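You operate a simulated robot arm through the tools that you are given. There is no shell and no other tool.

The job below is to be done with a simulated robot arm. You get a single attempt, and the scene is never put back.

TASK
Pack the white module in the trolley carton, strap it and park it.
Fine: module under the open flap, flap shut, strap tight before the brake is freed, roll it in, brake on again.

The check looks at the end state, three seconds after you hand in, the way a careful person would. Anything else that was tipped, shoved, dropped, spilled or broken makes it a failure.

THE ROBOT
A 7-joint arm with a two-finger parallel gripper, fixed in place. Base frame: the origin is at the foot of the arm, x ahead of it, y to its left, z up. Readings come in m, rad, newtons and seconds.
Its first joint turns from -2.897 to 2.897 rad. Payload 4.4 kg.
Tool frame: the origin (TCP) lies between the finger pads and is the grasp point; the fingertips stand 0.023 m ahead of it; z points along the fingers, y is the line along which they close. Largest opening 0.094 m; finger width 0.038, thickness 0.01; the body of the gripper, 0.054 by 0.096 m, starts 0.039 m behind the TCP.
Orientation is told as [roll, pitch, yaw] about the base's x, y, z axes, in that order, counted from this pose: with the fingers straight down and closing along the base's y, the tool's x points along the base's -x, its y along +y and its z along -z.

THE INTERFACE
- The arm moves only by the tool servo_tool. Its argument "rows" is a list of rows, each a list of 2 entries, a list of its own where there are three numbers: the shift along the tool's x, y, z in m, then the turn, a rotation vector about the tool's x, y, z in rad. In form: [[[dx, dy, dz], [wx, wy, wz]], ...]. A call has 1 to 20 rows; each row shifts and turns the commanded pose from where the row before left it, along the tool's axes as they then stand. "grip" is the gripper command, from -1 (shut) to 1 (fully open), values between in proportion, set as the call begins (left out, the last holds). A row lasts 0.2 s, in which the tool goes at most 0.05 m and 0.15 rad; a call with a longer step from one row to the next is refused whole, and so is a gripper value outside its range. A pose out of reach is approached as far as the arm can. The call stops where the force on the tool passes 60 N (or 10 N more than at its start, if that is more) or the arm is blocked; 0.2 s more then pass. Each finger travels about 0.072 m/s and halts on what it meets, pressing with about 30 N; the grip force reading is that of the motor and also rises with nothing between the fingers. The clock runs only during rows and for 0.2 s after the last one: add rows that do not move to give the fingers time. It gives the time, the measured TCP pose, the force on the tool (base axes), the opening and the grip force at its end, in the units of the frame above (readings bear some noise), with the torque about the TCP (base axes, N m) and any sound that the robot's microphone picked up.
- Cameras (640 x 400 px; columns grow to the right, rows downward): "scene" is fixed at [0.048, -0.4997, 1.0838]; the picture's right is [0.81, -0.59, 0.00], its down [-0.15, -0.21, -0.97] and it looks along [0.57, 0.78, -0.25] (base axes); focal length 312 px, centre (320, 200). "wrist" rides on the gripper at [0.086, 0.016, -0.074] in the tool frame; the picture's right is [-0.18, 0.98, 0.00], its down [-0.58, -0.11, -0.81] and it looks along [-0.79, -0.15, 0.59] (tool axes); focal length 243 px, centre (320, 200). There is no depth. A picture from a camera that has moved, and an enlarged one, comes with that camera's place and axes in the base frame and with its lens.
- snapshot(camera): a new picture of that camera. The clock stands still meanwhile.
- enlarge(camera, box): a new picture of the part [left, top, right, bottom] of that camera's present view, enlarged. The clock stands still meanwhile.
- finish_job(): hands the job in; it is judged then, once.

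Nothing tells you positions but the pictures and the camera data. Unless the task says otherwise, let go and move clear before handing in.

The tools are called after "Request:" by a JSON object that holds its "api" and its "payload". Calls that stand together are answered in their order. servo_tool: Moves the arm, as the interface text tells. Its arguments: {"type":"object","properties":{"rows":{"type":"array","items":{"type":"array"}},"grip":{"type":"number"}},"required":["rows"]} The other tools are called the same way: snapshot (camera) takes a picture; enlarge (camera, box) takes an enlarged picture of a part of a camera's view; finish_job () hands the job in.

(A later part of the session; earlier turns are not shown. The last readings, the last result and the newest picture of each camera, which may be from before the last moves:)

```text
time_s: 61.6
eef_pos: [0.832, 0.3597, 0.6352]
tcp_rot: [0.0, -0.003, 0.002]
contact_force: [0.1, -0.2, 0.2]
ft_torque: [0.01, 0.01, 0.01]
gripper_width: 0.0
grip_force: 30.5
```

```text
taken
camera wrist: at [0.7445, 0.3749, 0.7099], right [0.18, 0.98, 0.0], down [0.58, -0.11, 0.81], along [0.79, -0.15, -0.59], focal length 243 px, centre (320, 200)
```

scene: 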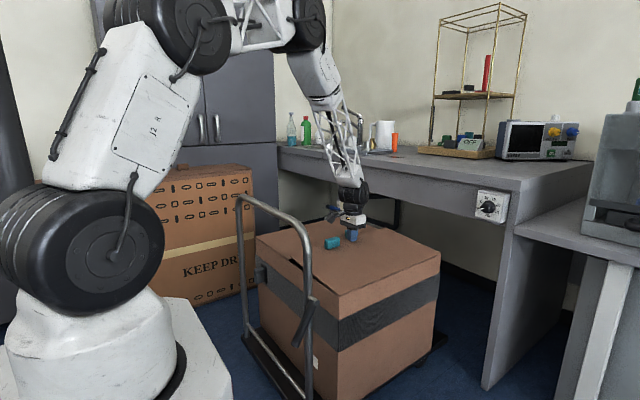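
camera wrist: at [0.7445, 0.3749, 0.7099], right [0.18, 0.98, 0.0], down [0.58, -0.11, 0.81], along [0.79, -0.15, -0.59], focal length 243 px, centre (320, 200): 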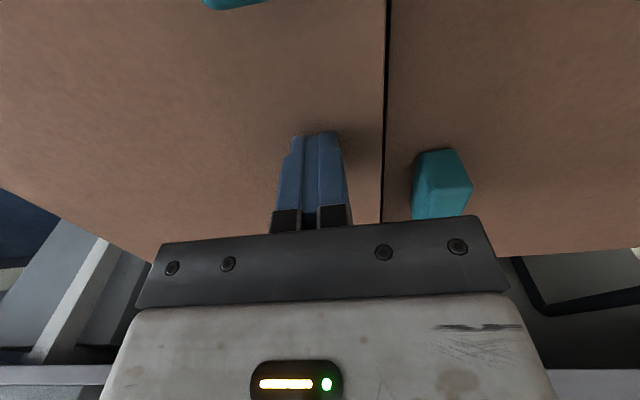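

The flap looks nearly flush with the other. I'll press gently down until I feel it seat.

Request:
{"api": "servo_tool", "payload": {"rows": [[[0, 0, 0.008], [0, 0, 0]], [[0, 0, 0.008], [0, 0, 0]], [[0, 0, 0], [0, 0, 0]]]}}

Request:
{"api": "servo_tool", "payload": {"rows": [[[0, 0, 0.005], [0, 0, 0]], [[0, 0, 0], [0, 0, 0]]]}}

Request:
{"api": "servo_tool", "payload": {"rows": [[[0, 0, 0.004], [0, 0, 0]], [[0, 0, 0], [0, 0, 0]]]}}

Request:
{"api": "snapshot", "payload": {"camera": "wrist"}}

Request:
{"api": "enlarge", "payload": {"camera": "scene", "box": [230, 180, 460, 330]}}

```text
time_s: 62.4
eef_pos: [0.8315, 0.359, 0.6189]
tcp_rot: [0.0, -0.002, 0.001]
contact_force: [0.0, 0.5, 0.4]
ft_torque: [0.03, 0.02, -0.01]
gripper_width: 0.0002
grip_force: 30.2
```

```text
time_s: 63.0
eef_pos: [0.8325, 0.3598, 0.6152]
tcp_rot: [0.001, -0.004, 0.002]
contact_force: [-7.5, -7.2, 16.0]
ft_torque: [-0.17, 0.47, 0.11]
gripper_width: 0.0
grip_force: 29.7
```

```text
time_s: 63.4
eef_pos: [0.8323, 0.3617, 0.6151]
tcp_rot: [0.001, -0.007, 0.002]
contact_force: [-4.3, -2.5, 15.2]
ft_torque: [-0.12, 0.36, 0.13]
gripper_width: 0.0002
grip_force: 29.4
stopped in row 2: the force on the tool passed its limit at 70 N (the readings are from after the stop); the commanded pose is now the measured one
```

```text
taken
camera wrist: at [0.7454, 0.3759, 0.6898], right [0.18, 0.98, 0.0], down [0.58, -0.11, 0.81], along [0.8, -0.15, -0.59], focal length 243 px, centre (320, 200)
```

wrist: 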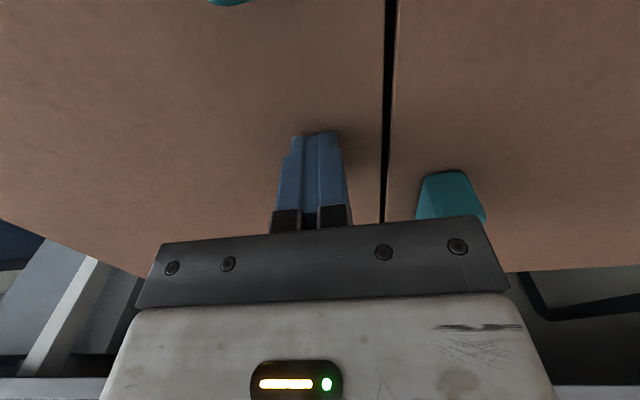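

```text
2.67 times, centred on (345, 255) of scene
camera zoom: at [0.048, -0.4997, 1.0838], right [0.81, -0.59, 0.0], down [-0.15, -0.21, -0.97], along [0.57, 0.78, -0.25], focal length 831 px, centre (253, 53)
```

zoom: 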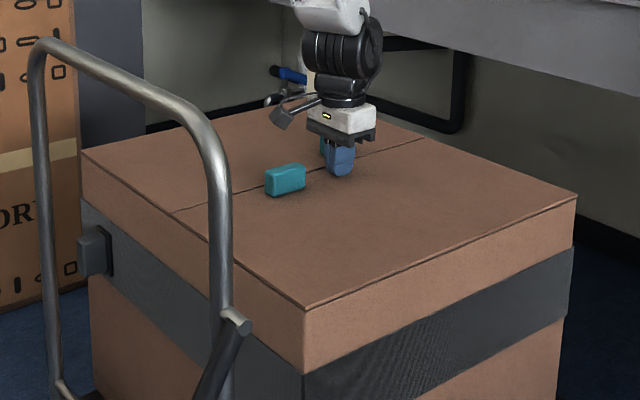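

The flap is fully shut with a firm stop. Next I'll inspect the brake lever (hub at about (0.48, 0.12, 0.605)) and the strap buckle (about (0.53, 0.59, 0.45)), so I'm moving to look from the -y side.

Request:
{"api": "servo_tool", "payload": {"rows": [[[0, 0, -0.04], [0, 0, 0]], [[0, 0, -0.0475], [0, 0, 0]], [[0, 0, -0.0475], [0, 0, 0]], [[0, 0, -0.0475], [0, 0, 0]], [[0, 0, -0.0475], [0, 0, 0]], [[0, 0, -0.0475], [0, 0, 0]], [[0.0295, -0.037, 0], [0, 0, 0]], [[0.0295, -0.037, 0], [0, 0, 0]], [[0.0295, -0.037, 0], [0, 0, 0]], [[0.0295, -0.037, 0], [0, 0, 0]], [[0.0295, -0.037, 0], [0, 0, 0]], [[0.0295, -0.037, 0], [0, 0, 0]], [[0.0295, -0.037, 0], [0, 0, 0]], [[0.0295, -0.037, 0], [0, 0, 0]], [[0.0295, -0.037, 0], [0, 0, 0]], [[0.0295, -0.037, 0], [0, 0, 0]], [[0.0295, -0.037, 0], [0, 0, 0]], [[0.0295, -0.037, 0], [0, 0, 0]], [[0.0295, -0.037, 0], [0, 0, 0]]]}}

Request:
{"api": "servo_tool", "payload": {"rows": [[[0, 0, 0], [0, 0, -0.143]], [[0, 0, 0], [0, 0, -0.143]], [[0, 0, 0], [0, 0, -0.143]], [[0, 0, 0], [0, 0, -0.143]], [[0, 0, 0], [0, 0, -0.143]], [[0, 0, 0], [0, 0, -0.143]], [[0, 0, 0], [0, 0, -0.143]], [[0, 0, 0], [0, 0, -0.143]], [[0, 0, 0], [0, 0, -0.143]], [[0, 0, 0], [0, 0, -0.143]], [[0, 0, 0], [0, 0, -0.141]]]}}

Request:
{"api": "snapshot", "payload": {"camera": "wrist"}}

Request:
{"api": "snapshot", "payload": {"camera": "scene"}}

```text
time_s: 67.4
eef_pos: [0.4461, -0.1221, 0.891]
tcp_rot: [0.002, -0.005, 0.0]
contact_force: [0.2, -0.1, 0.2]
ft_torque: [-0.02, -0.02, 0.0]
gripper_width: 0.0002
grip_force: 30.2
```

```text
time_s: 69.8
eef_pos: [0.4488, -0.1218, 0.8895]
tcp_rot: [-0.003, -0.002, 1.575]
contact_force: [-0.2, -0.2, -0.4]
ft_torque: [0.03, 0.03, 0.01]
gripper_width: 0.0
grip_force: 29.9
```

```text
taken
camera wrist: at [0.4317, -0.2087, 0.9645], right [-0.98, 0.18, 0.0], down [0.1, 0.58, 0.81], along [0.15, 0.79, -0.59], focal length 243 px, centre (320, 200)
```

wrist: 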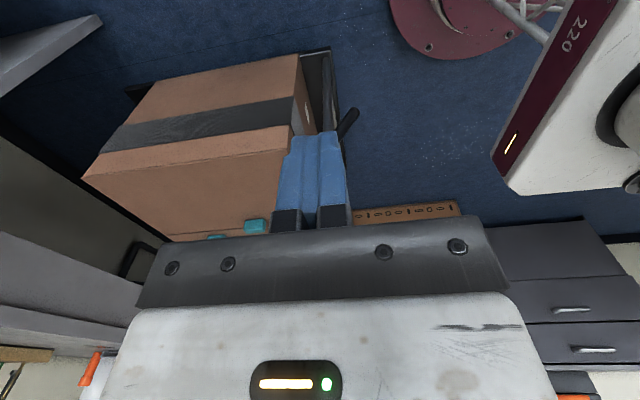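

```text
taken
```

scene: 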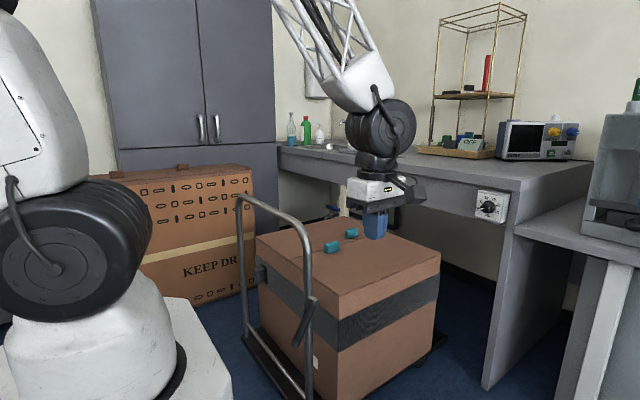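

I'll open the fingers for a clear view and zoom in on the handle and lever.

Request:
{"api": "servo_tool", "payload": {"rows": [[[0, 0, 0], [0, 0, 0]], [[0, 0, 0], [0, 0, 0]], [[0, 0, 0], [0, 0, 0]], [[0, 0, 0], [0, 0, 0]]], "grip": 1}}

Request:
{"api": "enlarge", "payload": {"camera": "wrist", "box": [240, 30, 420, 220]}}

Request:
{"api": "enlarge", "payload": {"camera": "wrist", "box": [0, 0, 320, 200]}}

```text
time_s: 70.8
eef_pos: [0.4482, -0.1214, 0.8909]
tcp_rot: [-0.003, -0.001, 1.573]
contact_force: [-0.4, -0.6, 0.9]
ft_torque: [0.02, -0.01, -0.01]
gripper_width: 0.0938
grip_force: 0.0
```

```text
2.11 times, centred on (330, 125) of wrist
camera zoom: at [0.4316, -0.2087, 0.9646], right [-0.98, 0.18, 0.0], down [0.11, 0.58, 0.81], along [0.15, 0.79, -0.59], focal length 511 px, centre (299, 358)
```

zoom: 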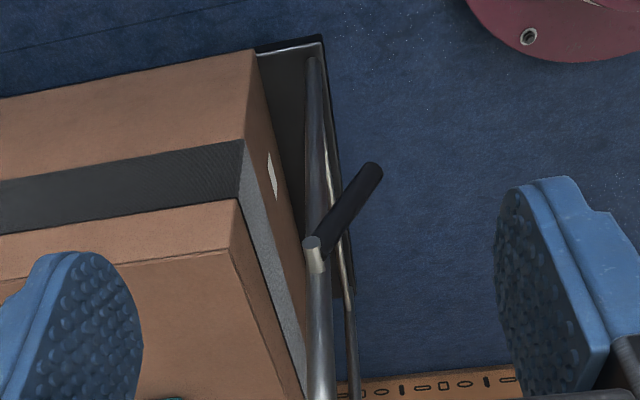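

```text
2.00 times, centred on (160, 100) of wrist
camera zoom: at [0.4316, -0.2087, 0.9646], right [-0.98, 0.18, 0.0], down [0.11, 0.58, 0.81], along [0.15, 0.79, -0.59], focal length 485 px, centre (640, 400)
```

zoom: 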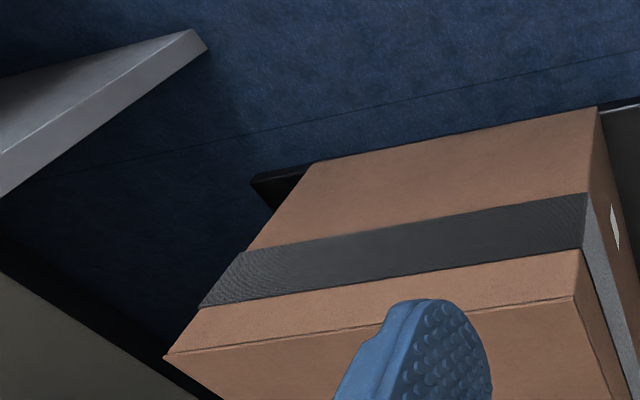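

The brake lever runs from hub (0.480, 0.12, 0.60) down to its tip at (0.415, 0.116, 0.486), on the outer side of the upright. Now I'll move around to see the -x face with the buckle.

Request:
{"api": "servo_tool", "payload": {"rows": [[[0, 0, -0.01], [0, 0, 0.143]], [[0, 0, -0.01], [0, 0, 0.143]], [[0, 0, -0.01], [0, 0, 0.143]], [[0, 0, -0.01], [0, 0, 0.143]], [[0, 0, -0.01], [0, 0, 0.143]], [[0, 0, -0.01], [0, 0, 0.143]], [[0, 0, -0.01], [0, 0, 0.143]], [[0, 0, -0.01], [0, 0, 0.143]], [[0, 0, -0.01], [0, 0, 0.143]], [[0, 0, -0.01], [0, 0, 0.143]], [[0, 0, -0.01], [0, 0, 0.143]]]}}

Request:
{"api": "servo_tool", "payload": {"rows": [[[0.0068, 0.044, 0], [0, 0, 0]], [[0.0068, 0.044, 0], [0, 0, 0]], [[0.0068, 0.044, 0], [0, 0, 0]], [[0.0068, 0.044, 0], [0, 0, 0]], [[0.0068, 0.044, 0], [0, 0, 0]], [[0.0068, 0.044, 0], [0, 0, 0]], [[0.0068, 0.044, 0], [0, 0, 0]], [[0.0068, 0.044, 0], [0, 0, 0]], [[0.0068, 0.044, 0], [0, 0, 0]], [[0.0068, 0.044, 0], [0, 0, 0]], [[0.0068, 0.044, 0], [0, 0, 0]], [[0.0068, 0.044, 0], [0, 0, 0]], [[0.0068, 0.044, 0], [0, 0, 0]]]}}

Request:
{"api": "snapshot", "payload": {"camera": "wrist"}}

Request:
{"api": "snapshot", "payload": {"camera": "scene"}}

```text
time_s: 73.2
eef_pos: [0.4469, -0.1223, 1.0005]
tcp_rot: [0.002, -0.003, -0.005]
contact_force: [-0.5, -0.1, 0.5]
ft_torque: [-0.01, 0.02, 0.01]
gripper_width: 0.094
grip_force: 0.1
```

```text
time_s: 76.0
eef_pos: [0.3584, 0.4492, 0.9969]
tcp_rot: [0.0, -0.003, -0.001]
contact_force: [0.9, 0.0, -0.2]
ft_torque: [-0.02, -0.01, 0.02]
gripper_width: 0.0938
grip_force: 0.1
```

```text
taken
camera wrist: at [0.2721, 0.4646, 1.0726], right [0.18, 0.98, 0.0], down [0.58, -0.11, 0.81], along [0.79, -0.15, -0.59], focal length 243 px, centre (320, 200)
```

wrist: 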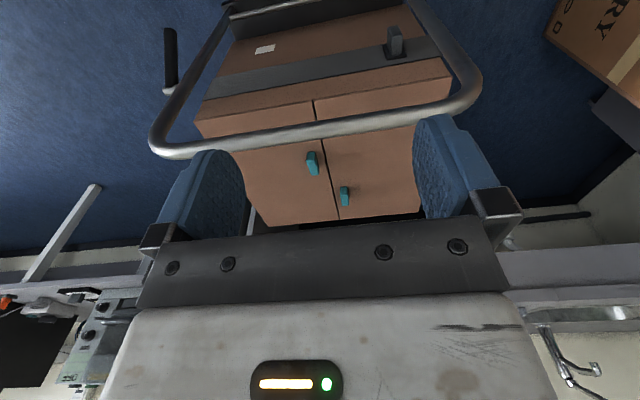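

```text
taken
```

scene: 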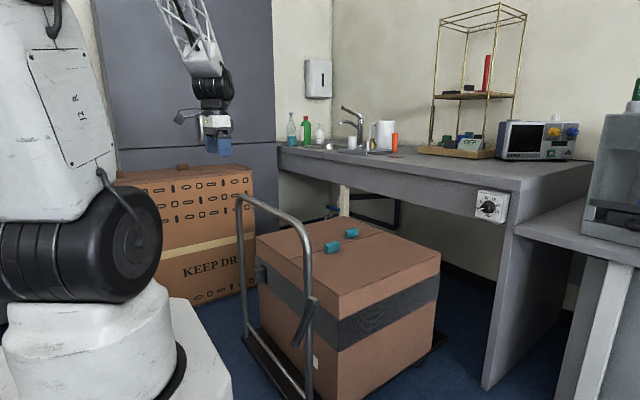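

Good view of the -x face and buckle. I'll zoom in on both the buckle and the lever from here.

Request:
{"api": "enlarge", "payload": {"camera": "wrist", "box": [320, 0, 480, 110]}}

Request:
{"api": "enlarge", "payload": {"camera": "wrist", "box": [140, 0, 340, 170]}}

Request:
{"api": "enlarge", "payload": {"camera": "scene", "box": [240, 240, 290, 300]}}

```text
3.64 times, centred on (400, 55) of wrist
camera zoom: at [0.2721, 0.4646, 1.0726], right [0.18, 0.98, 0.0], down [0.58, -0.11, 0.81], along [0.79, -0.15, -0.59], focal length 882 px, centre (29, 727)
```

zoom: 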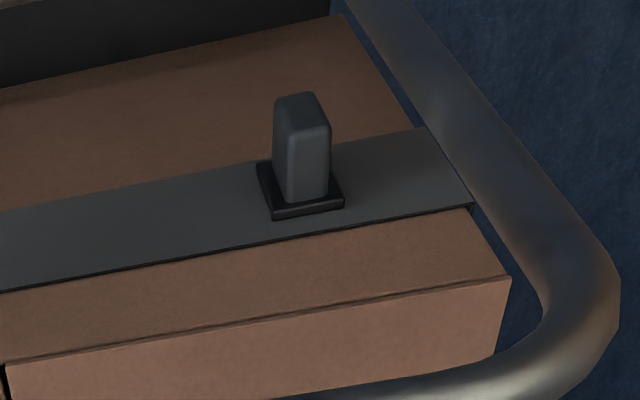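

```text
2.35 times, centred on (240, 85) of wrist
camera zoom: at [0.2721, 0.4646, 1.0726], right [0.18, 0.98, 0.0], down [0.58, -0.11, 0.81], along [0.79, -0.15, -0.59], focal length 571 px, centre (508, 471)
```

zoom: 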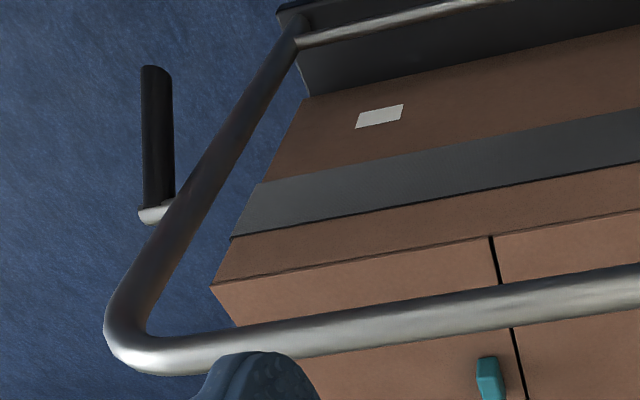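

```text
6.67 times, centred on (265, 270) of scene
camera zoom: at [0.048, -0.4997, 1.0838], right [0.81, -0.59, 0.0], down [-0.15, -0.21, -0.97], along [0.57, 0.78, -0.25], focal length 2078 px, centre (687, -267)
```

zoom: 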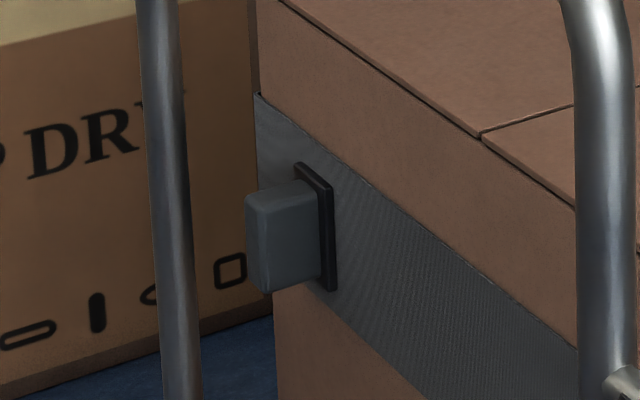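

The buckle is a grey block on a dark plate over the strap. I'll bring the camera lower and closer for a detailed look.

Request:
{"api": "servo_tool", "payload": {"rows": [[[0.0035, 0.0064, 0.0434], [0, 0, 0]], [[0.0035, 0.0064, 0.0434], [0, 0, 0]], [[0.0035, 0.0064, 0.0434], [0, 0, 0]], [[0.0035, 0.0064, 0.0434], [0, 0, 0]], [[0.0035, 0.0064, 0.0434], [0, 0, 0]], [[0.0035, 0.0064, 0.0434], [0, 0, 0]], [[0.0035, 0.0064, 0.0434], [0, 0, 0]], [[0.0035, 0.0064, 0.0434], [0, 0, 0]]]}}

Request:
{"api": "snapshot", "payload": {"camera": "wrist"}}

Request:
{"api": "enlarge", "payload": {"camera": "wrist", "box": [240, 0, 440, 200]}}

Request:
{"api": "snapshot", "payload": {"camera": "scene"}}

```text
time_s: 77.8
eef_pos: [0.3314, 0.5033, 0.6529]
tcp_rot: [0.002, -0.003, 0.001]
contact_force: [-0.1, 0.3, 0.5]
ft_torque: [-0.02, -0.01, 0.0]
gripper_width: 0.0941
grip_force: 0.0
```

```text
taken
camera wrist: at [0.2452, 0.5182, 0.7266], right [0.18, 0.98, 0.0], down [0.58, -0.11, 0.81], along [0.79, -0.15, -0.59], focal length 243 px, centre (320, 200)
```

wrist: 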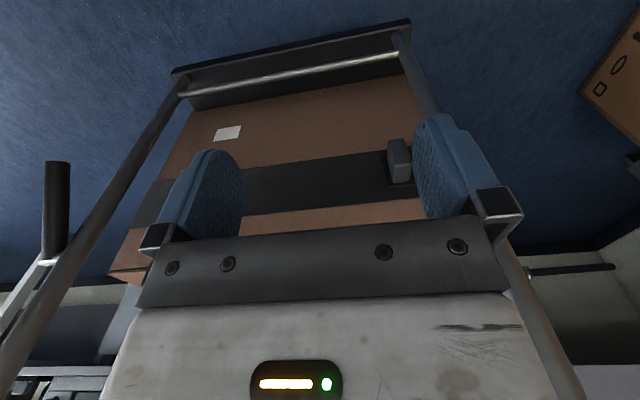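

```text
2.00 times, centred on (340, 100) of wrist
camera zoom: at [0.2452, 0.5182, 0.7266], right [0.18, 0.98, 0.0], down [0.58, -0.11, 0.81], along [0.79, -0.15, -0.59], focal length 485 px, centre (280, 400)
```

zoom: 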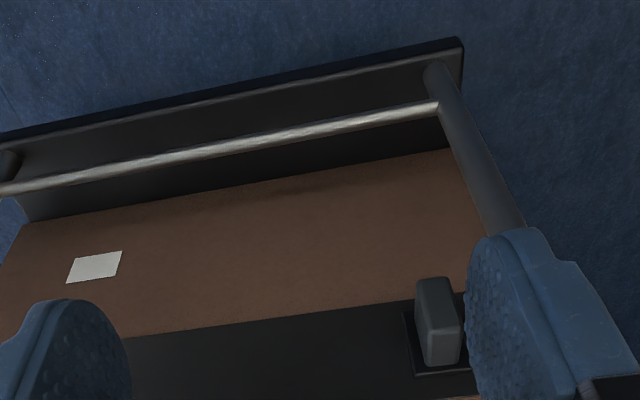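

```text
taken
```

scene: 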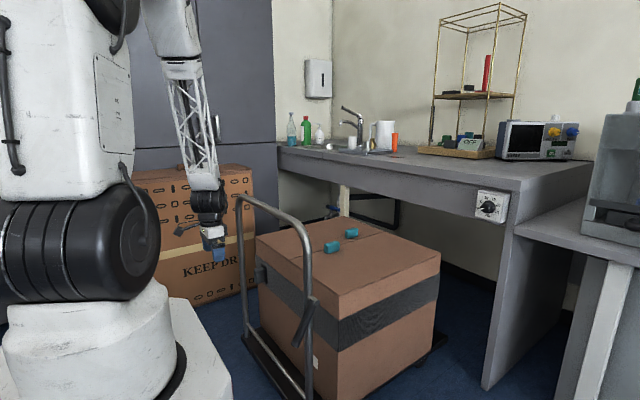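

The buckle plate is at about (0.557, 0.594, 0.455), with the upright just ahead of it at y≈0.64. I want an oblique view for clues on how it moves.

Request:
{"api": "servo_tool", "payload": {"rows": [[[-0.0097, -0.0343, 0.0177], [0, 0, 0]], [[-0.0097, -0.0343, 0.0177], [0, 0, 0]], [[-0.0097, -0.0343, 0.0177], [0, 0, 0]], [[0, 0, 0], [0, 0, -0.14]], [[0, 0, 0], [0, 0, -0.14]], [[0, 0, 0], [0, 0, -0.14]], [[0, 0, 0], [0, 0, -0.14]], [[0, 0, 0], [0, 0, -0.14]], [[0, 0, 0], [0, 0, -0.14]], [[0, 0, 0], [0, 0, -0.14]]]}}

Request:
{"api": "snapshot", "payload": {"camera": "wrist"}}

Request:
{"api": "enlarge", "payload": {"camera": "wrist", "box": [220, 60, 460, 220]}}

```text
time_s: 80.0
eef_pos: [0.3626, 0.3985, 0.5991]
tcp_rot: [-0.003, -0.001, 0.981]
contact_force: [-0.2, 0.5, -0.3]
ft_torque: [-0.01, 0.01, 0.01]
gripper_width: 0.094
grip_force: 0.0
```

```text
taken
camera wrist: at [0.3, 0.3355, 0.674], right [-0.71, 0.7, 0.0], down [0.41, 0.42, 0.81], along [0.57, 0.58, -0.59], focal length 243 px, centre (320, 200)
```

wrist: 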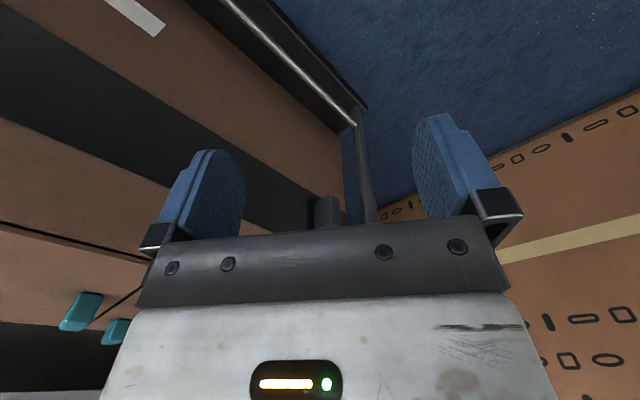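

```text
2.50 times, centred on (340, 140) of wrist
camera zoom: at [0.3, 0.3355, 0.674], right [-0.71, 0.7, 0.0], down [0.41, 0.42, 0.81], along [0.57, 0.58, -0.59], focal length 606 px, centre (270, 350)
```

zoom: 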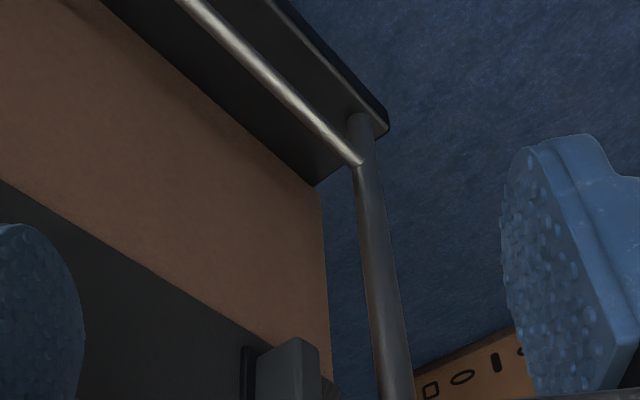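

The buckle is at the bottom of the view. I'll pitch the camera up a little.

Request:
{"api": "servo_tool", "payload": {"rows": [[[0, 0, 0], [0, -0.13, 0]], [[0, 0, 0], [0, -0.13, 0]], [[0, 0, 0], [0, -0.13, 0]]]}}

Request:
{"api": "snapshot", "payload": {"camera": "wrist"}}

Request:
{"api": "enlarge", "payload": {"camera": "wrist", "box": [240, 60, 420, 210]}}

```text
time_s: 81.0
eef_pos: [0.3086, 0.3401, 0.4957]
tcp_rot: [0.031, -0.149, 0.97]
contact_force: [1.4, 0.6, 0.3]
ft_torque: [-0.05, 0.01, 0.02]
gripper_width: 0.0941
grip_force: 0.1
stopped in row 3: the arm was blocked; the commanded pose is now the measured one
```

```text
taken
camera wrist: at [0.2428, 0.2672, 0.5579], right [-0.71, 0.7, 0.06], down [0.37, 0.3, 0.88], along [0.6, 0.65, -0.47], focal length 243 px, centre (320, 200)
```

wrist: 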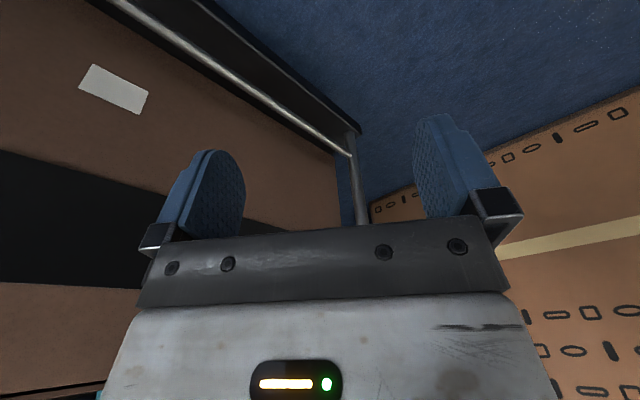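

```text
2.67 times, centred on (330, 135) of wrist
camera zoom: at [0.2428, 0.2672, 0.5579], right [-0.71, 0.7, 0.06], down [0.37, 0.3, 0.88], along [0.6, 0.65, -0.47], focal length 647 px, centre (293, 373)
```

zoom: 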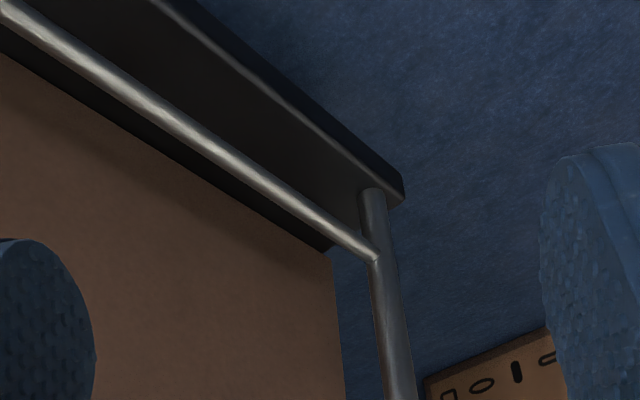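

The arm drifted unexpectedly and reported being blocked, probably by a joint limit. I'll check the scene before anything else.

Request:
{"api": "snapshot", "payload": {"camera": "scene"}}

Request:
{"api": "enlarge", "payload": {"camera": "scene", "box": [150, 150, 400, 330]}}

```text
taken
```

scene: 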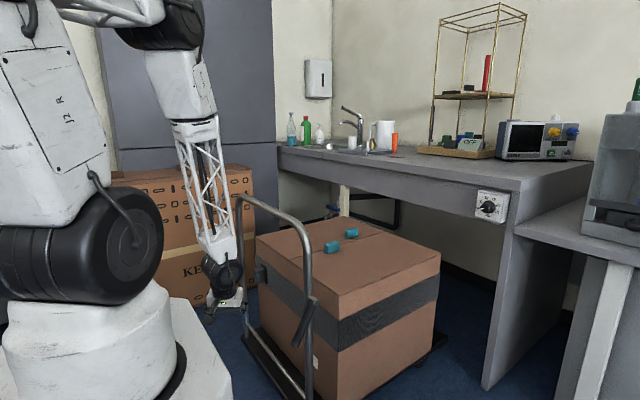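

```text
2.22 times, centred on (275, 240) of scene
camera zoom: at [0.048, -0.4997, 1.0838], right [0.81, -0.59, 0.0], down [-0.15, -0.21, -0.97], along [0.57, 0.78, -0.25], focal length 693 px, centre (420, 111)
```

zoom: 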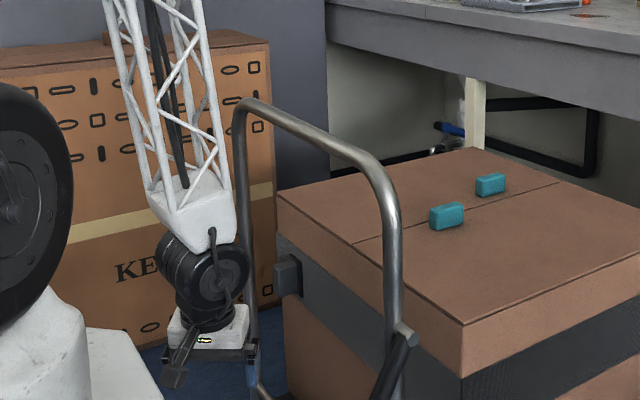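

Nothing was disturbed; the wrist just went through a near-singular posture close to the base. I'll undo the tilt, rise, and re-plan: reach the buckle with a horizontal tool through the handle frame.

Request:
{"api": "servo_tool", "payload": {"rows": [[[0, 0, -0.03], [0, 0.0, 0]], [[0, 0, -0.03], [0, 0.05, 0]], [[0, 0, -0.03], [0, 0.05, 0]], [[0, 0, -0.03], [0, 0.05, 0]], [[0, 0, -0.03], [0, 0, 0]], [[0, 0, -0.03], [0, 0, 0]]]}}

Request:
{"api": "snapshot", "payload": {"camera": "scene"}}

```text
time_s: 82.4
eef_pos: [0.3061, 0.3271, 0.6757]
tcp_rot: [0.029, 0.002, 0.977]
contact_force: [0.1, -0.9, 0.1]
ft_torque: [0.0, 0.0, 0.02]
gripper_width: 0.094
grip_force: 0.1
```

```text
taken
```

scene: 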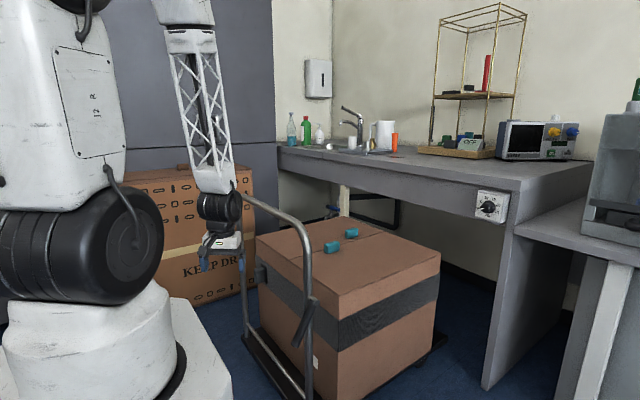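

Recovered. Now I'll move to (0.39, 0.43, 0.75), turn to yaw 90°, and start tilting the tool toward +x in small chunks.

Request:
{"api": "servo_tool", "payload": {"rows": [[[-0.032, -0.0026, -0.0175], [0, 0, 0]], [[-0.032, -0.0026, -0.0175], [0, 0, 0]], [[-0.032, -0.0026, -0.0175], [0, 0, 0]], [[-0.032, -0.0026, -0.0175], [0, 0, 0]], [[0, 0, 0], [0, 0, -0.1485]], [[0, 0, 0], [0, 0, -0.1485]], [[0, 0, 0], [0, 0, -0.1485]], [[0, 0, 0], [0, 0, -0.1485]]]}}

Request:
{"api": "servo_tool", "payload": {"rows": [[[0, 0, 0], [0.1, 0, 0]], [[0, 0, 0], [0.1, 0, 0]], [[0, 0, 0], [0.1, 0, 0]]]}}

Request:
{"api": "snapshot", "payload": {"camera": "scene"}}

```text
time_s: 84.2
eef_pos: [0.3884, 0.4256, 0.7446]
tcp_rot: [0.023, -0.018, 1.573]
contact_force: [0.1, 0.1, 0.2]
ft_torque: [0.0, -0.01, -0.02]
gripper_width: 0.094
grip_force: 0.0
```

```text
time_s: 85.0
eef_pos: [0.3871, 0.4255, 0.7458]
tcp_rot: [-0.278, -0.018, 1.572]
contact_force: [0.5, -0.5, -0.7]
ft_torque: [-0.01, 0.03, -0.05]
gripper_width: 0.0938
grip_force: 0.0
```

```text
taken
```

scene: 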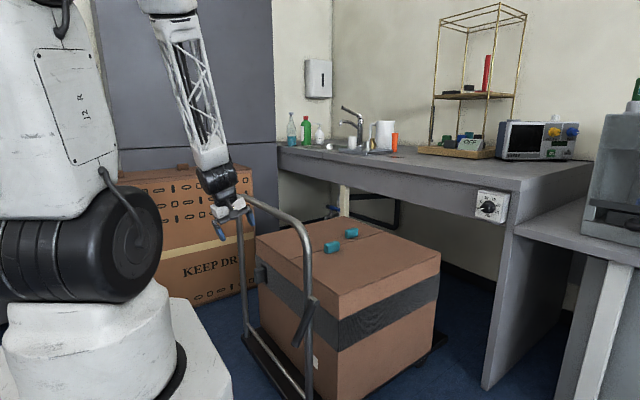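

Tracking is fine. I'll continue tilting.

Request:
{"api": "servo_tool", "payload": {"rows": [[[0, 0, 0], [0.1, 0, 0]], [[0, 0, 0], [0.1, 0, 0]], [[0, 0, 0], [0.1, 0, 0]], [[0, 0, 0], [0.1, 0, 0]]]}}

Request:
{"api": "servo_tool", "payload": {"rows": [[[0, 0, 0], [0.1, 0, 0]], [[0, 0, 0], [0.1, 0, 0]], [[0, 0, 0], [0.1, 0, 0]], [[0, 0, 0], [0.1, 0, 0]]]}}

Request:
{"api": "snapshot", "payload": {"camera": "scene"}}

Request:
{"api": "snapshot", "payload": {"camera": "wrist"}}

```text
time_s: 86.0
eef_pos: [0.3894, 0.4261, 0.7459]
tcp_rot: [-0.677, -0.018, 1.571]
contact_force: [0.6, -0.2, 0.2]
ft_torque: [0.0, 0.02, 0.0]
gripper_width: 0.0939
grip_force: 0.0
```

```text
time_s: 87.0
eef_pos: [0.3874, 0.4254, 0.746]
tcp_rot: [-1.075, -0.016, 1.572]
contact_force: [0.7, 0.1, 0.3]
ft_torque: [-0.01, 0.01, -0.02]
gripper_width: 0.0939
grip_force: 0.1
```

```text
taken
```

scene: 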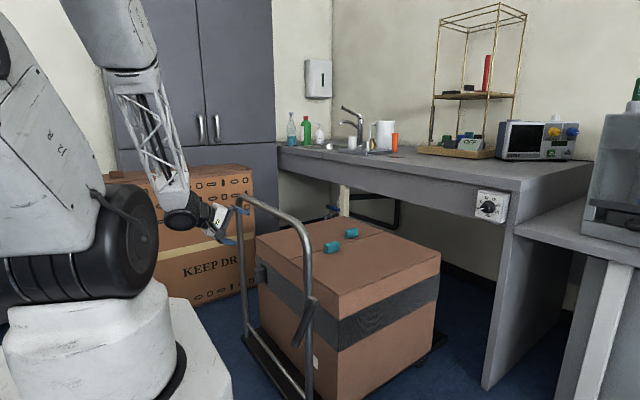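

```text
taken
camera wrist: at [0.3143, 0.3377, 0.7657], right [-0.47, 0.2, -0.86], down [-0.66, 0.57, 0.49], along [0.59, 0.8, -0.14], focal length 243 px, centre (320, 200)
```

wrist: 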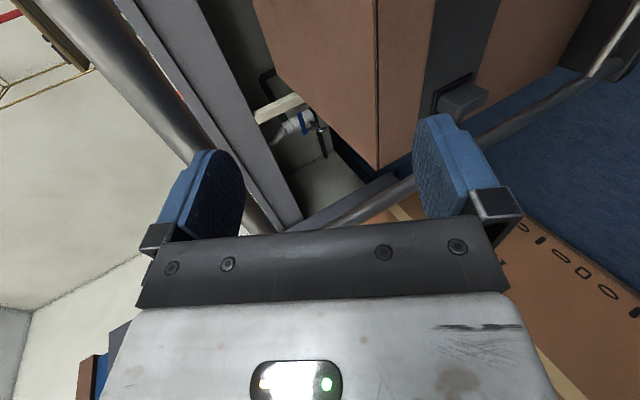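

The tilt works (62° from vertical), and the buckle is now in view. I'll zoom in on it.

Request:
{"api": "enlarge", "payload": {"camera": "wrist", "box": [370, 30, 530, 150]}}

Request:
{"api": "enlarge", "payload": {"camera": "wrist", "box": [240, 0, 640, 250]}}

```text
3.33 times, centred on (450, 90) of wrist
camera zoom: at [0.3143, 0.3377, 0.7657], right [-0.47, 0.2, -0.86], down [-0.66, 0.57, 0.49], along [0.59, 0.8, -0.14], focal length 809 px, centre (-113, 567)
```

zoom: 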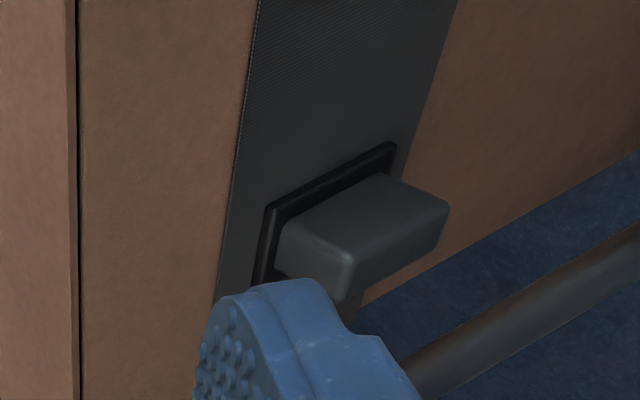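

```text
1.60 times, centred on (440, 125) of wrist
camera zoom: at [0.3143, 0.3377, 0.7657], right [-0.47, 0.2, -0.86], down [-0.66, 0.57, 0.49], along [0.59, 0.8, -0.14], focal length 388 px, centre (128, 320)
```

zoom: 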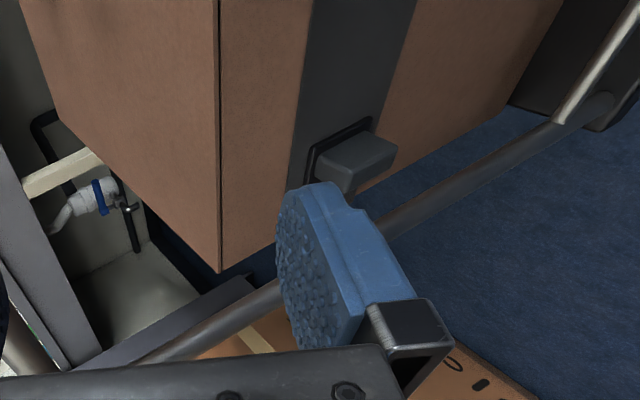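

The buckle block spans about x 0.51–0.555, y 0.578–0.61, z 0.43–0.487. I'll finish the tilt to horizontal, then lower in front of the handle.

Request:
{"api": "servo_tool", "payload": {"rows": [[[0, 0, 0], [0.1, 0, 0]], [[0, 0, 0], [0.1, 0, 0]], [[0, 0, 0], [0.1, 0, 0]], [[0, 0, 0], [0.1, 0, 0]], [[0, 0, 0], [0.095, 0, 0]]]}}

Request:
{"api": "snapshot", "payload": {"camera": "wrist"}}

Request:
{"api": "snapshot", "payload": {"camera": "scene"}}

```text
time_s: 88.2
eef_pos: [0.3882, 0.4255, 0.7449]
tcp_rot: [-1.572, -0.019, 1.571]
contact_force: [0.0, 0.1, 0.4]
ft_torque: [-0.03, 0.01, -0.01]
gripper_width: 0.094
grip_force: 0.0
```

```text
taken
camera wrist: at [0.3138, 0.3388, 0.7287], right [0.0, 0.2, -0.98], down [-0.81, 0.58, 0.12], along [0.59, 0.79, 0.16], focal length 243 px, centre (320, 200)
```

wrist: 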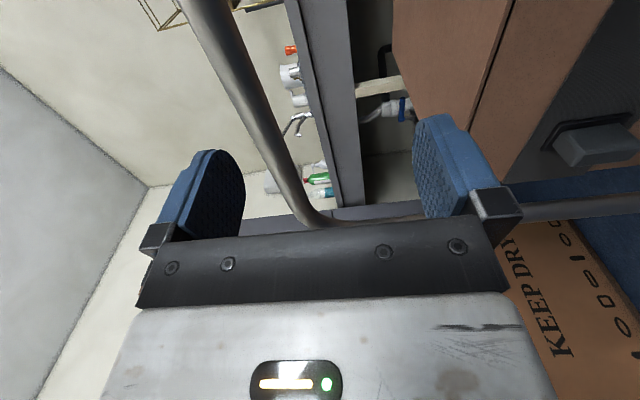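

```text
taken
```

scene: 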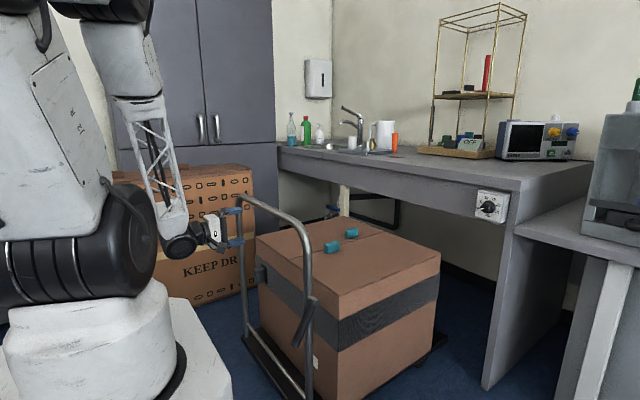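

The tool is horizontal. The robot's pedestal ends around (0.16, 0.18), so there's room; I'll lower to buckle height in front of the handle.

Request:
{"api": "servo_tool", "payload": {"rows": [[[0, 0.03, 0], [0, 0, 0]], [[0, 0.04, 0], [0, 0, 0]], [[0, 0.04, 0], [0, 0, 0]], [[0, 0.04, 0], [0, 0, 0]]]}}

Request:
{"api": "servo_tool", "payload": {"rows": [[[0, 0.04, 0], [0, 0, 0]], [[0, 0.04, 0], [0, 0, 0]], [[0, 0.04, 0], [0, 0, 0]], [[0, 0.017, 0], [0, 0, 0]]]}}

Request:
{"api": "snapshot", "payload": {"camera": "wrist"}}

Request:
{"api": "snapshot", "payload": {"camera": "scene"}}

```text
time_s: 89.2
eef_pos: [0.3868, 0.4289, 0.5935]
tcp_rot: [-1.57, -0.019, 1.569]
contact_force: [0.9, 0.5, -0.2]
ft_torque: [0.0, 0.02, 0.05]
gripper_width: 0.0938
grip_force: 0.0
```

```text
time_s: 90.2
eef_pos: [0.3889, 0.4336, 0.4595]
tcp_rot: [-1.571, -0.017, 1.571]
contact_force: [-0.5, -0.1, -0.1]
ft_torque: [0.01, -0.01, -0.05]
gripper_width: 0.094
grip_force: 0.1
```

```text
taken
camera wrist: at [0.3136, 0.3462, 0.4427], right [0.0, 0.2, -0.98], down [-0.81, 0.58, 0.12], along [0.59, 0.79, 0.16], focal length 243 px, centre (320, 200)
```

wrist: 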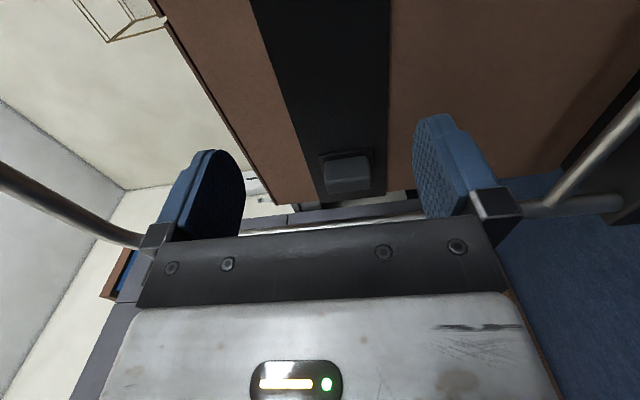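

```text
taken
```

scene: 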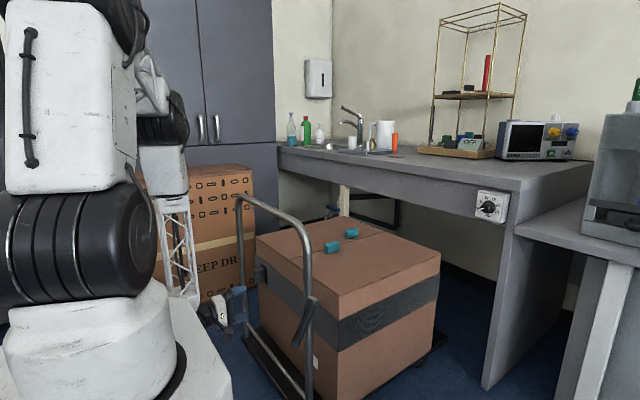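

I'm level with the buckle with a clear view. I'll zoom in to get exact coordinates.

Request:
{"api": "enlarge", "payload": {"camera": "wrist", "box": [260, 100, 440, 230]}}

Request:
{"api": "enlarge", "payload": {"camera": "scene", "box": [190, 230, 320, 350]}}

```text
3.08 times, centred on (350, 165) of wrist
camera zoom: at [0.3136, 0.3462, 0.4427], right [0.0, 0.2, -0.98], down [-0.81, 0.58, 0.12], along [0.59, 0.79, 0.16], focal length 746 px, centre (228, 308)
```

zoom: 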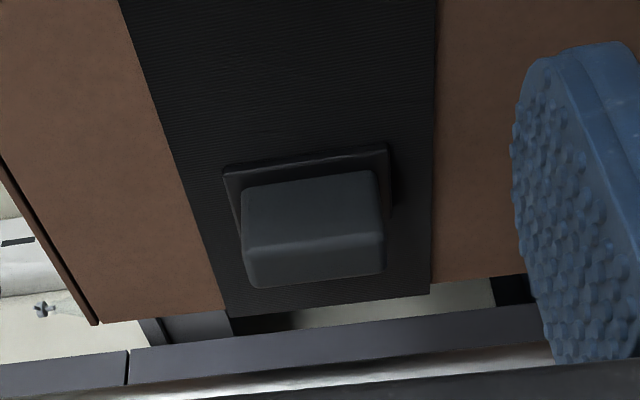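

```text
3.33 times, centred on (255, 290) of scene
camera zoom: at [0.048, -0.4997, 1.0838], right [0.81, -0.59, 0.0], down [-0.15, -0.21, -0.97], along [0.57, 0.78, -0.25], focal length 1039 px, centre (537, -100)
```

zoom: 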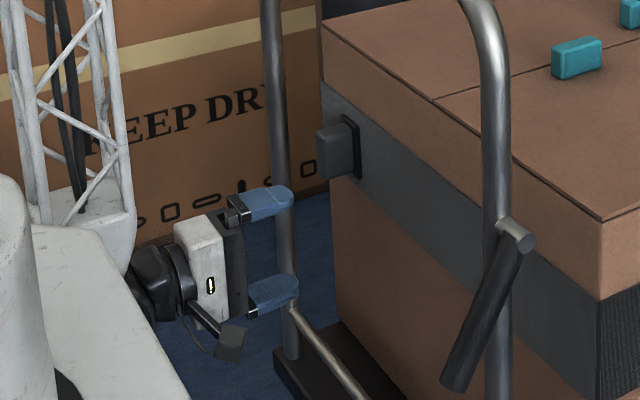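

Block now refined to y 0.579–0.601, z 0.426–0.481, outer face x≈0.513; upright inner side y≈0.628. I'll shift sideways to y=0.588 while still in front of the handle.

Request:
{"api": "servo_tool", "payload": {"rows": [[[-0.0385, 0.0015, 0], [0, 0, 0]], [[-0.0385, 0.0015, 0], [0, 0, 0]], [[-0.0385, 0.0015, 0], [0, 0, 0]], [[-0.0385, 0.0015, 0], [0, 0, 0]], [[0, 0, 0], [0, 0, 0]]]}}

Request:
{"api": "snapshot", "payload": {"camera": "wrist"}}

Request:
{"api": "enlarge", "payload": {"camera": "scene", "box": [190, 230, 320, 350]}}

```text
time_s: 91.4
eef_pos: [0.3868, 0.5838, 0.456]
tcp_rot: [-1.571, -0.018, 1.571]
contact_force: [-0.5, -0.1, -0.1]
ft_torque: [-0.01, 0.0, 0.0]
gripper_width: 0.094
grip_force: 0.0
```

```text
taken
camera wrist: at [0.3119, 0.4969, 0.4386], right [0.0, 0.2, -0.98], down [-0.81, 0.58, 0.12], along [0.59, 0.79, 0.16], focal length 243 px, centre (320, 200)
```

wrist: 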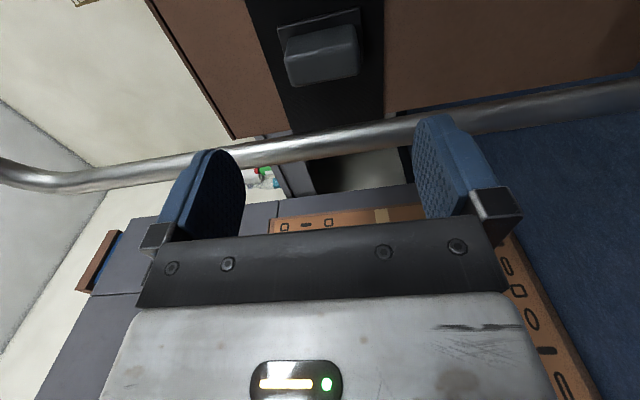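

```text
3.33 times, centred on (255, 290) of scene
camera zoom: at [0.048, -0.4997, 1.0838], right [0.81, -0.59, 0.0], down [-0.15, -0.21, -0.97], along [0.57, 0.78, -0.25], focal length 1039 px, centre (537, -100)
```

zoom: 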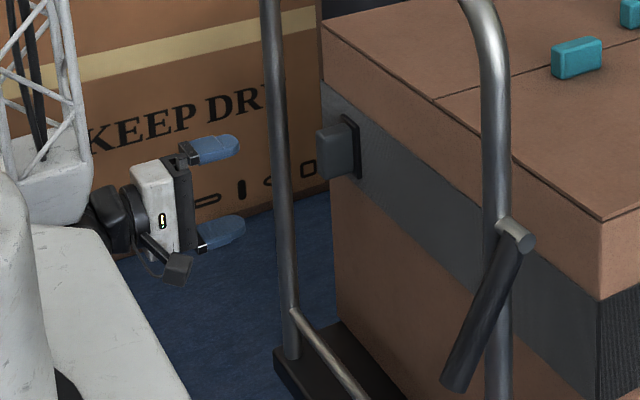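

Clear of the upright by about 1 cm. I'll advance slowly through the frame to straddle the block.

Request:
{"api": "servo_tool", "payload": {"rows": [[[0, 0.0005, 0.025], [0, 0, 0]], [[0, 0.0005, 0.025], [0, 0, 0]], [[0, 0.0005, 0.025], [0, 0, 0]], [[0, 0, 0], [0, 0, 0]]]}}

Request:
{"api": "snapshot", "payload": {"camera": "wrist"}}

Request:
{"api": "enlarge", "payload": {"camera": "scene", "box": [190, 230, 320, 350]}}

```text
time_s: 92.4
eef_pos: [0.4629, 0.5853, 0.4537]
tcp_rot: [-1.573, -0.018, 1.571]
contact_force: [0.5, 0.2, 0.9]
ft_torque: [0.01, -0.02, -0.02]
gripper_width: 0.094
grip_force: 0.0
```

```text
taken
camera wrist: at [0.3879, 0.4971, 0.435], right [0.0, 0.2, -0.98], down [-0.81, 0.58, 0.12], along [0.59, 0.79, 0.16], focal length 243 px, centre (320, 200)
```

wrist: 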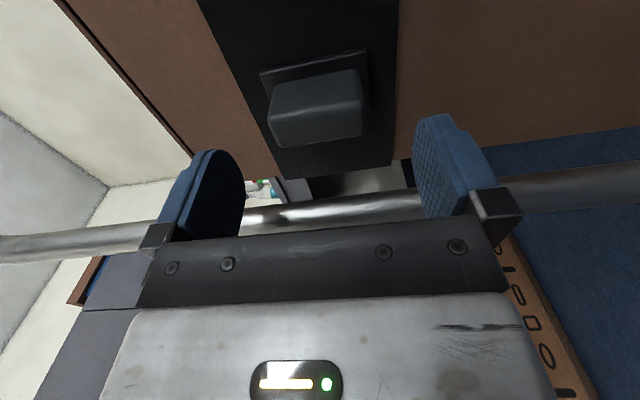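

```text
3.33 times, centred on (255, 290) of scene
camera zoom: at [0.048, -0.4997, 1.0838], right [0.81, -0.59, 0.0], down [-0.15, -0.21, -0.97], along [0.57, 0.78, -0.25], focal length 1039 px, centre (537, -100)
```

zoom: 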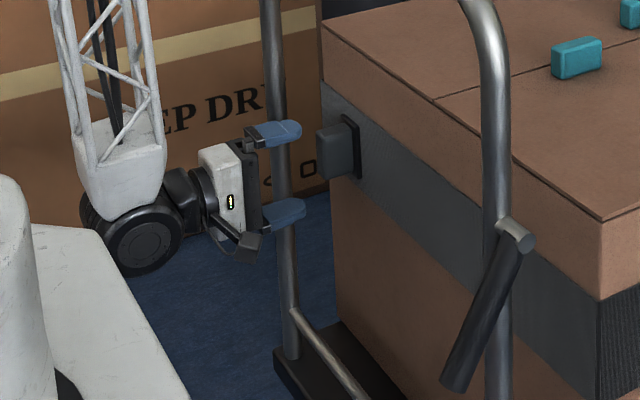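

Well aligned. I'll advance the last 5.5 cm.

Request:
{"api": "servo_tool", "payload": {"rows": [[[0, 0, 0.018], [0, 0, 0]], [[0, 0, 0.018], [0, 0, 0]], [[0, 0, 0.018], [0, 0, 0]], [[0, 0, 0], [0, 0, 0]]]}}

Request:
{"api": "snapshot", "payload": {"camera": "wrist"}}

Request:
{"api": "enlarge", "payload": {"camera": "scene", "box": [190, 230, 320, 350]}}

```text
time_s: 93.4
eef_pos: [0.517, 0.5836, 0.4529]
tcp_rot: [-1.57, -0.017, 1.571]
contact_force: [-20.6, -5.6, 4.3]
ft_torque: [0.12, 0.54, 1.3]
gripper_width: 0.0942
grip_force: 0.0
```

```text
taken
camera wrist: at [0.4422, 0.4966, 0.4354], right [0.0, 0.2, -0.98], down [-0.81, 0.58, 0.12], along [0.59, 0.79, 0.16], focal length 243 px, centre (320, 200)
```

wrist: 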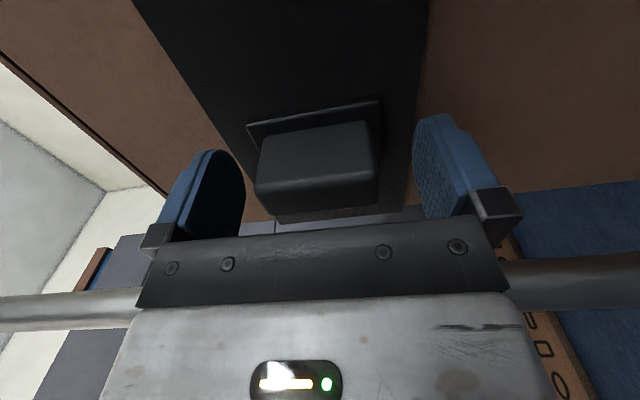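

```text
3.33 times, centred on (255, 290) of scene
camera zoom: at [0.048, -0.4997, 1.0838], right [0.81, -0.59, 0.0], down [-0.15, -0.21, -0.97], along [0.57, 0.78, -0.25], focal length 1039 px, centre (537, -100)
```

zoom: 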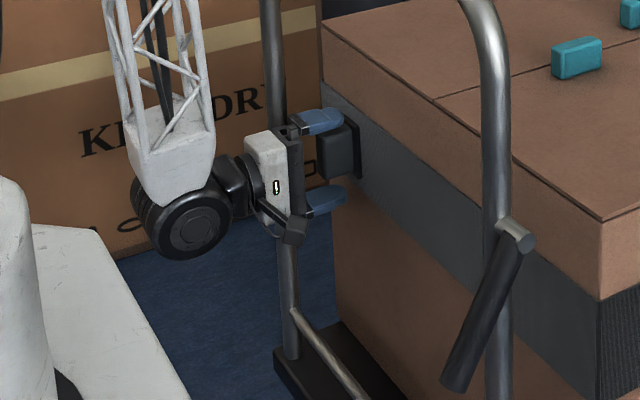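

I felt 20 N; the wider wrist housing is touching the upright. I'll back off, angle the tool 0.25 rad toward +y so its rear sits further from the upright, and re-approach.

Request:
{"api": "servo_tool", "payload": {"rows": [[[0, 0, -0.015], [0, 0, 0]], [[0, 0, -0.015], [0, 0, 0]], [[0, 0, 0], [0, -0.125, 0]], [[0, 0, 0], [0, -0.125, 0]], [[0, 0, 0], [0, 0, 0]]]}}

Request:
{"api": "snapshot", "payload": {"camera": "wrist"}}

Request:
{"api": "enlarge", "payload": {"camera": "scene", "box": [190, 230, 320, 350]}}

```text
time_s: 94.6
eef_pos: [0.4865, 0.5847, 0.4533]
tcp_rot: [-1.577, -0.017, 1.822]
contact_force: [0.1, 0.0, 0.4]
ft_torque: [0.01, -0.03, 0.01]
gripper_width: 0.0939
grip_force: 0.0
```

```text
taken
camera wrist: at [0.4356, 0.4824, 0.4357], right [-0.05, 0.2, -0.98], down [-0.93, 0.36, 0.12], along [0.38, 0.91, 0.16], focal length 243 px, centre (320, 200)
```

wrist: 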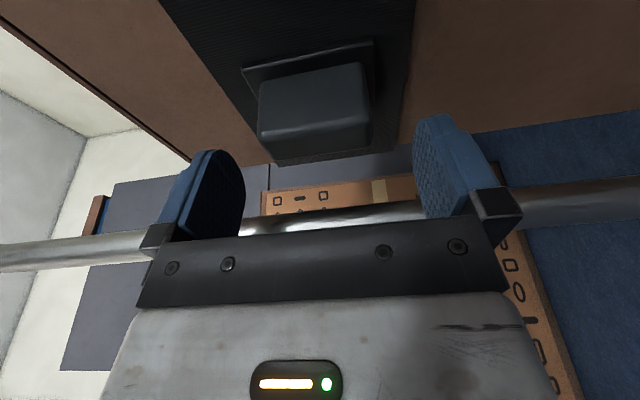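

```text
3.33 times, centred on (255, 290) of scene
camera zoom: at [0.048, -0.4997, 1.0838], right [0.81, -0.59, 0.0], down [-0.15, -0.21, -0.97], along [0.57, 0.78, -0.25], focal length 1039 px, centre (537, -100)
```

zoom: 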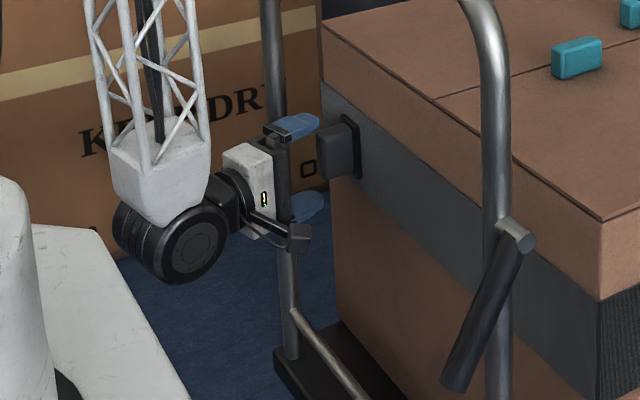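

Angled. I'll advance again toward the block.

Request:
{"api": "servo_tool", "payload": {"rows": [[[0.0024, 0, 0.0102], [0, 0, 0]], [[0.0024, 0, 0.0102], [0, 0, 0]], [[0.0024, 0, 0.0092], [0, 0, 0]], [[0, 0, 0], [0, 0, 0]]]}}

Request:
{"api": "snapshot", "payload": {"camera": "wrist"}}

```text
time_s: 95.6
eef_pos: [0.5178, 0.5852, 0.4539]
tcp_rot: [-1.575, -0.019, 1.821]
contact_force: [0.2, -0.5, 0.3]
ft_torque: [-0.02, -0.02, 0.0]
gripper_width: 0.0936
grip_force: 0.1
```

```text
taken
camera wrist: at [0.4666, 0.4825, 0.4365], right [-0.05, 0.2, -0.98], down [-0.93, 0.36, 0.12], along [0.38, 0.91, 0.16], focal length 243 px, centre (320, 200)
```

wrist: 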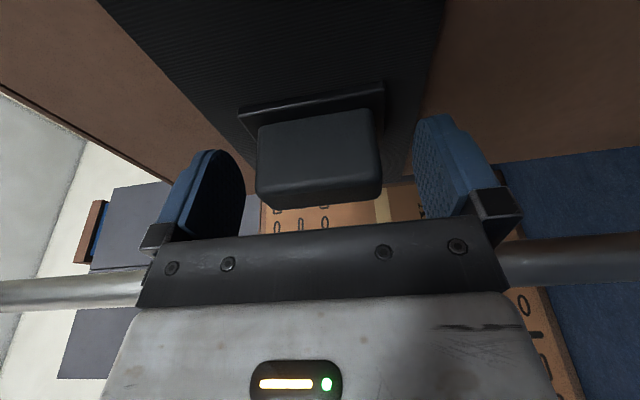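

No contact now and the block is centred. I'll close the gripper on it.

Request:
{"api": "servo_tool", "payload": {"rows": [[[0, 0, 0], [0, 0, 0]], [[0, 0, 0], [0, 0, 0]], [[0, 0, 0], [0, 0, 0]], [[0, 0, 0], [0, 0, 0]]], "grip": -1}}

Request:
{"api": "snapshot", "payload": {"camera": "wrist"}}

```text
time_s: 96.6
eef_pos: [0.5179, 0.5849, 0.4555]
tcp_rot: [-1.577, -0.018, 1.824]
contact_force: [-5.6, -5.8, 27.3]
ft_torque: [-1.11, -0.28, -0.08]
gripper_width: 0.0598
grip_force: 44.7
```

```text
taken
camera wrist: at [0.4667, 0.4831, 0.4372], right [-0.04, 0.2, -0.98], down [-0.93, 0.36, 0.11], along [0.38, 0.91, 0.17], focal length 243 px, centre (320, 200)
```

wrist: 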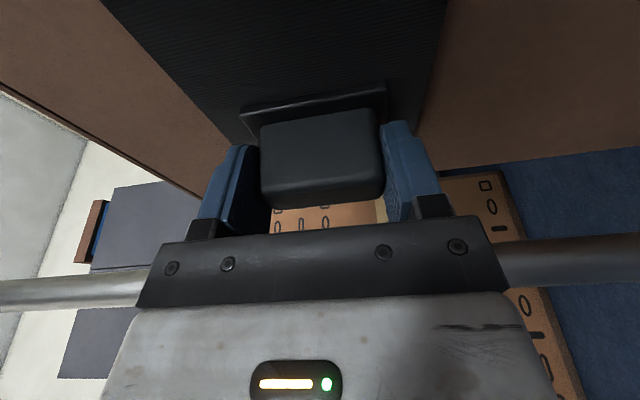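

Gripped at 0.060 m with a vertical offset force of 27 N. I'll re-centre by moving up a few mm.

Request:
{"api": "servo_tool", "payload": {"rows": [[[0, -0.003, 0], [0, 0, 0]], [[0, 0, 0], [0, 0, 0]]]}}

Request:
{"api": "servo_tool", "payload": {"rows": [[[0, -0.002, 0], [0, 0, 0]], [[0, 0, 0], [0, 0, 0]]]}}

```text
time_s: 97.2
eef_pos: [0.5172, 0.5858, 0.4547]
tcp_rot: [-1.571, -0.015, 1.819]
contact_force: [39.0, -1.0, -38.3]
ft_torque: [-1.21, -0.76, -0.5]
gripper_width: 0.0594
grip_force: 45.1
```

```text
time_s: 97.6
eef_pos: [0.5164, 0.5828, 0.4544]
tcp_rot: [-1.572, -0.014, 1.82]
contact_force: [11.2, -0.4, -11.8]
ft_torque: [-1.03, -0.75, 0.17]
gripper_width: 0.0595
grip_force: 45.3
stopped in row 1: the force on the tool passed its limit at 69 N (the readings are from after the stop); the commanded pose is now the measured one
```

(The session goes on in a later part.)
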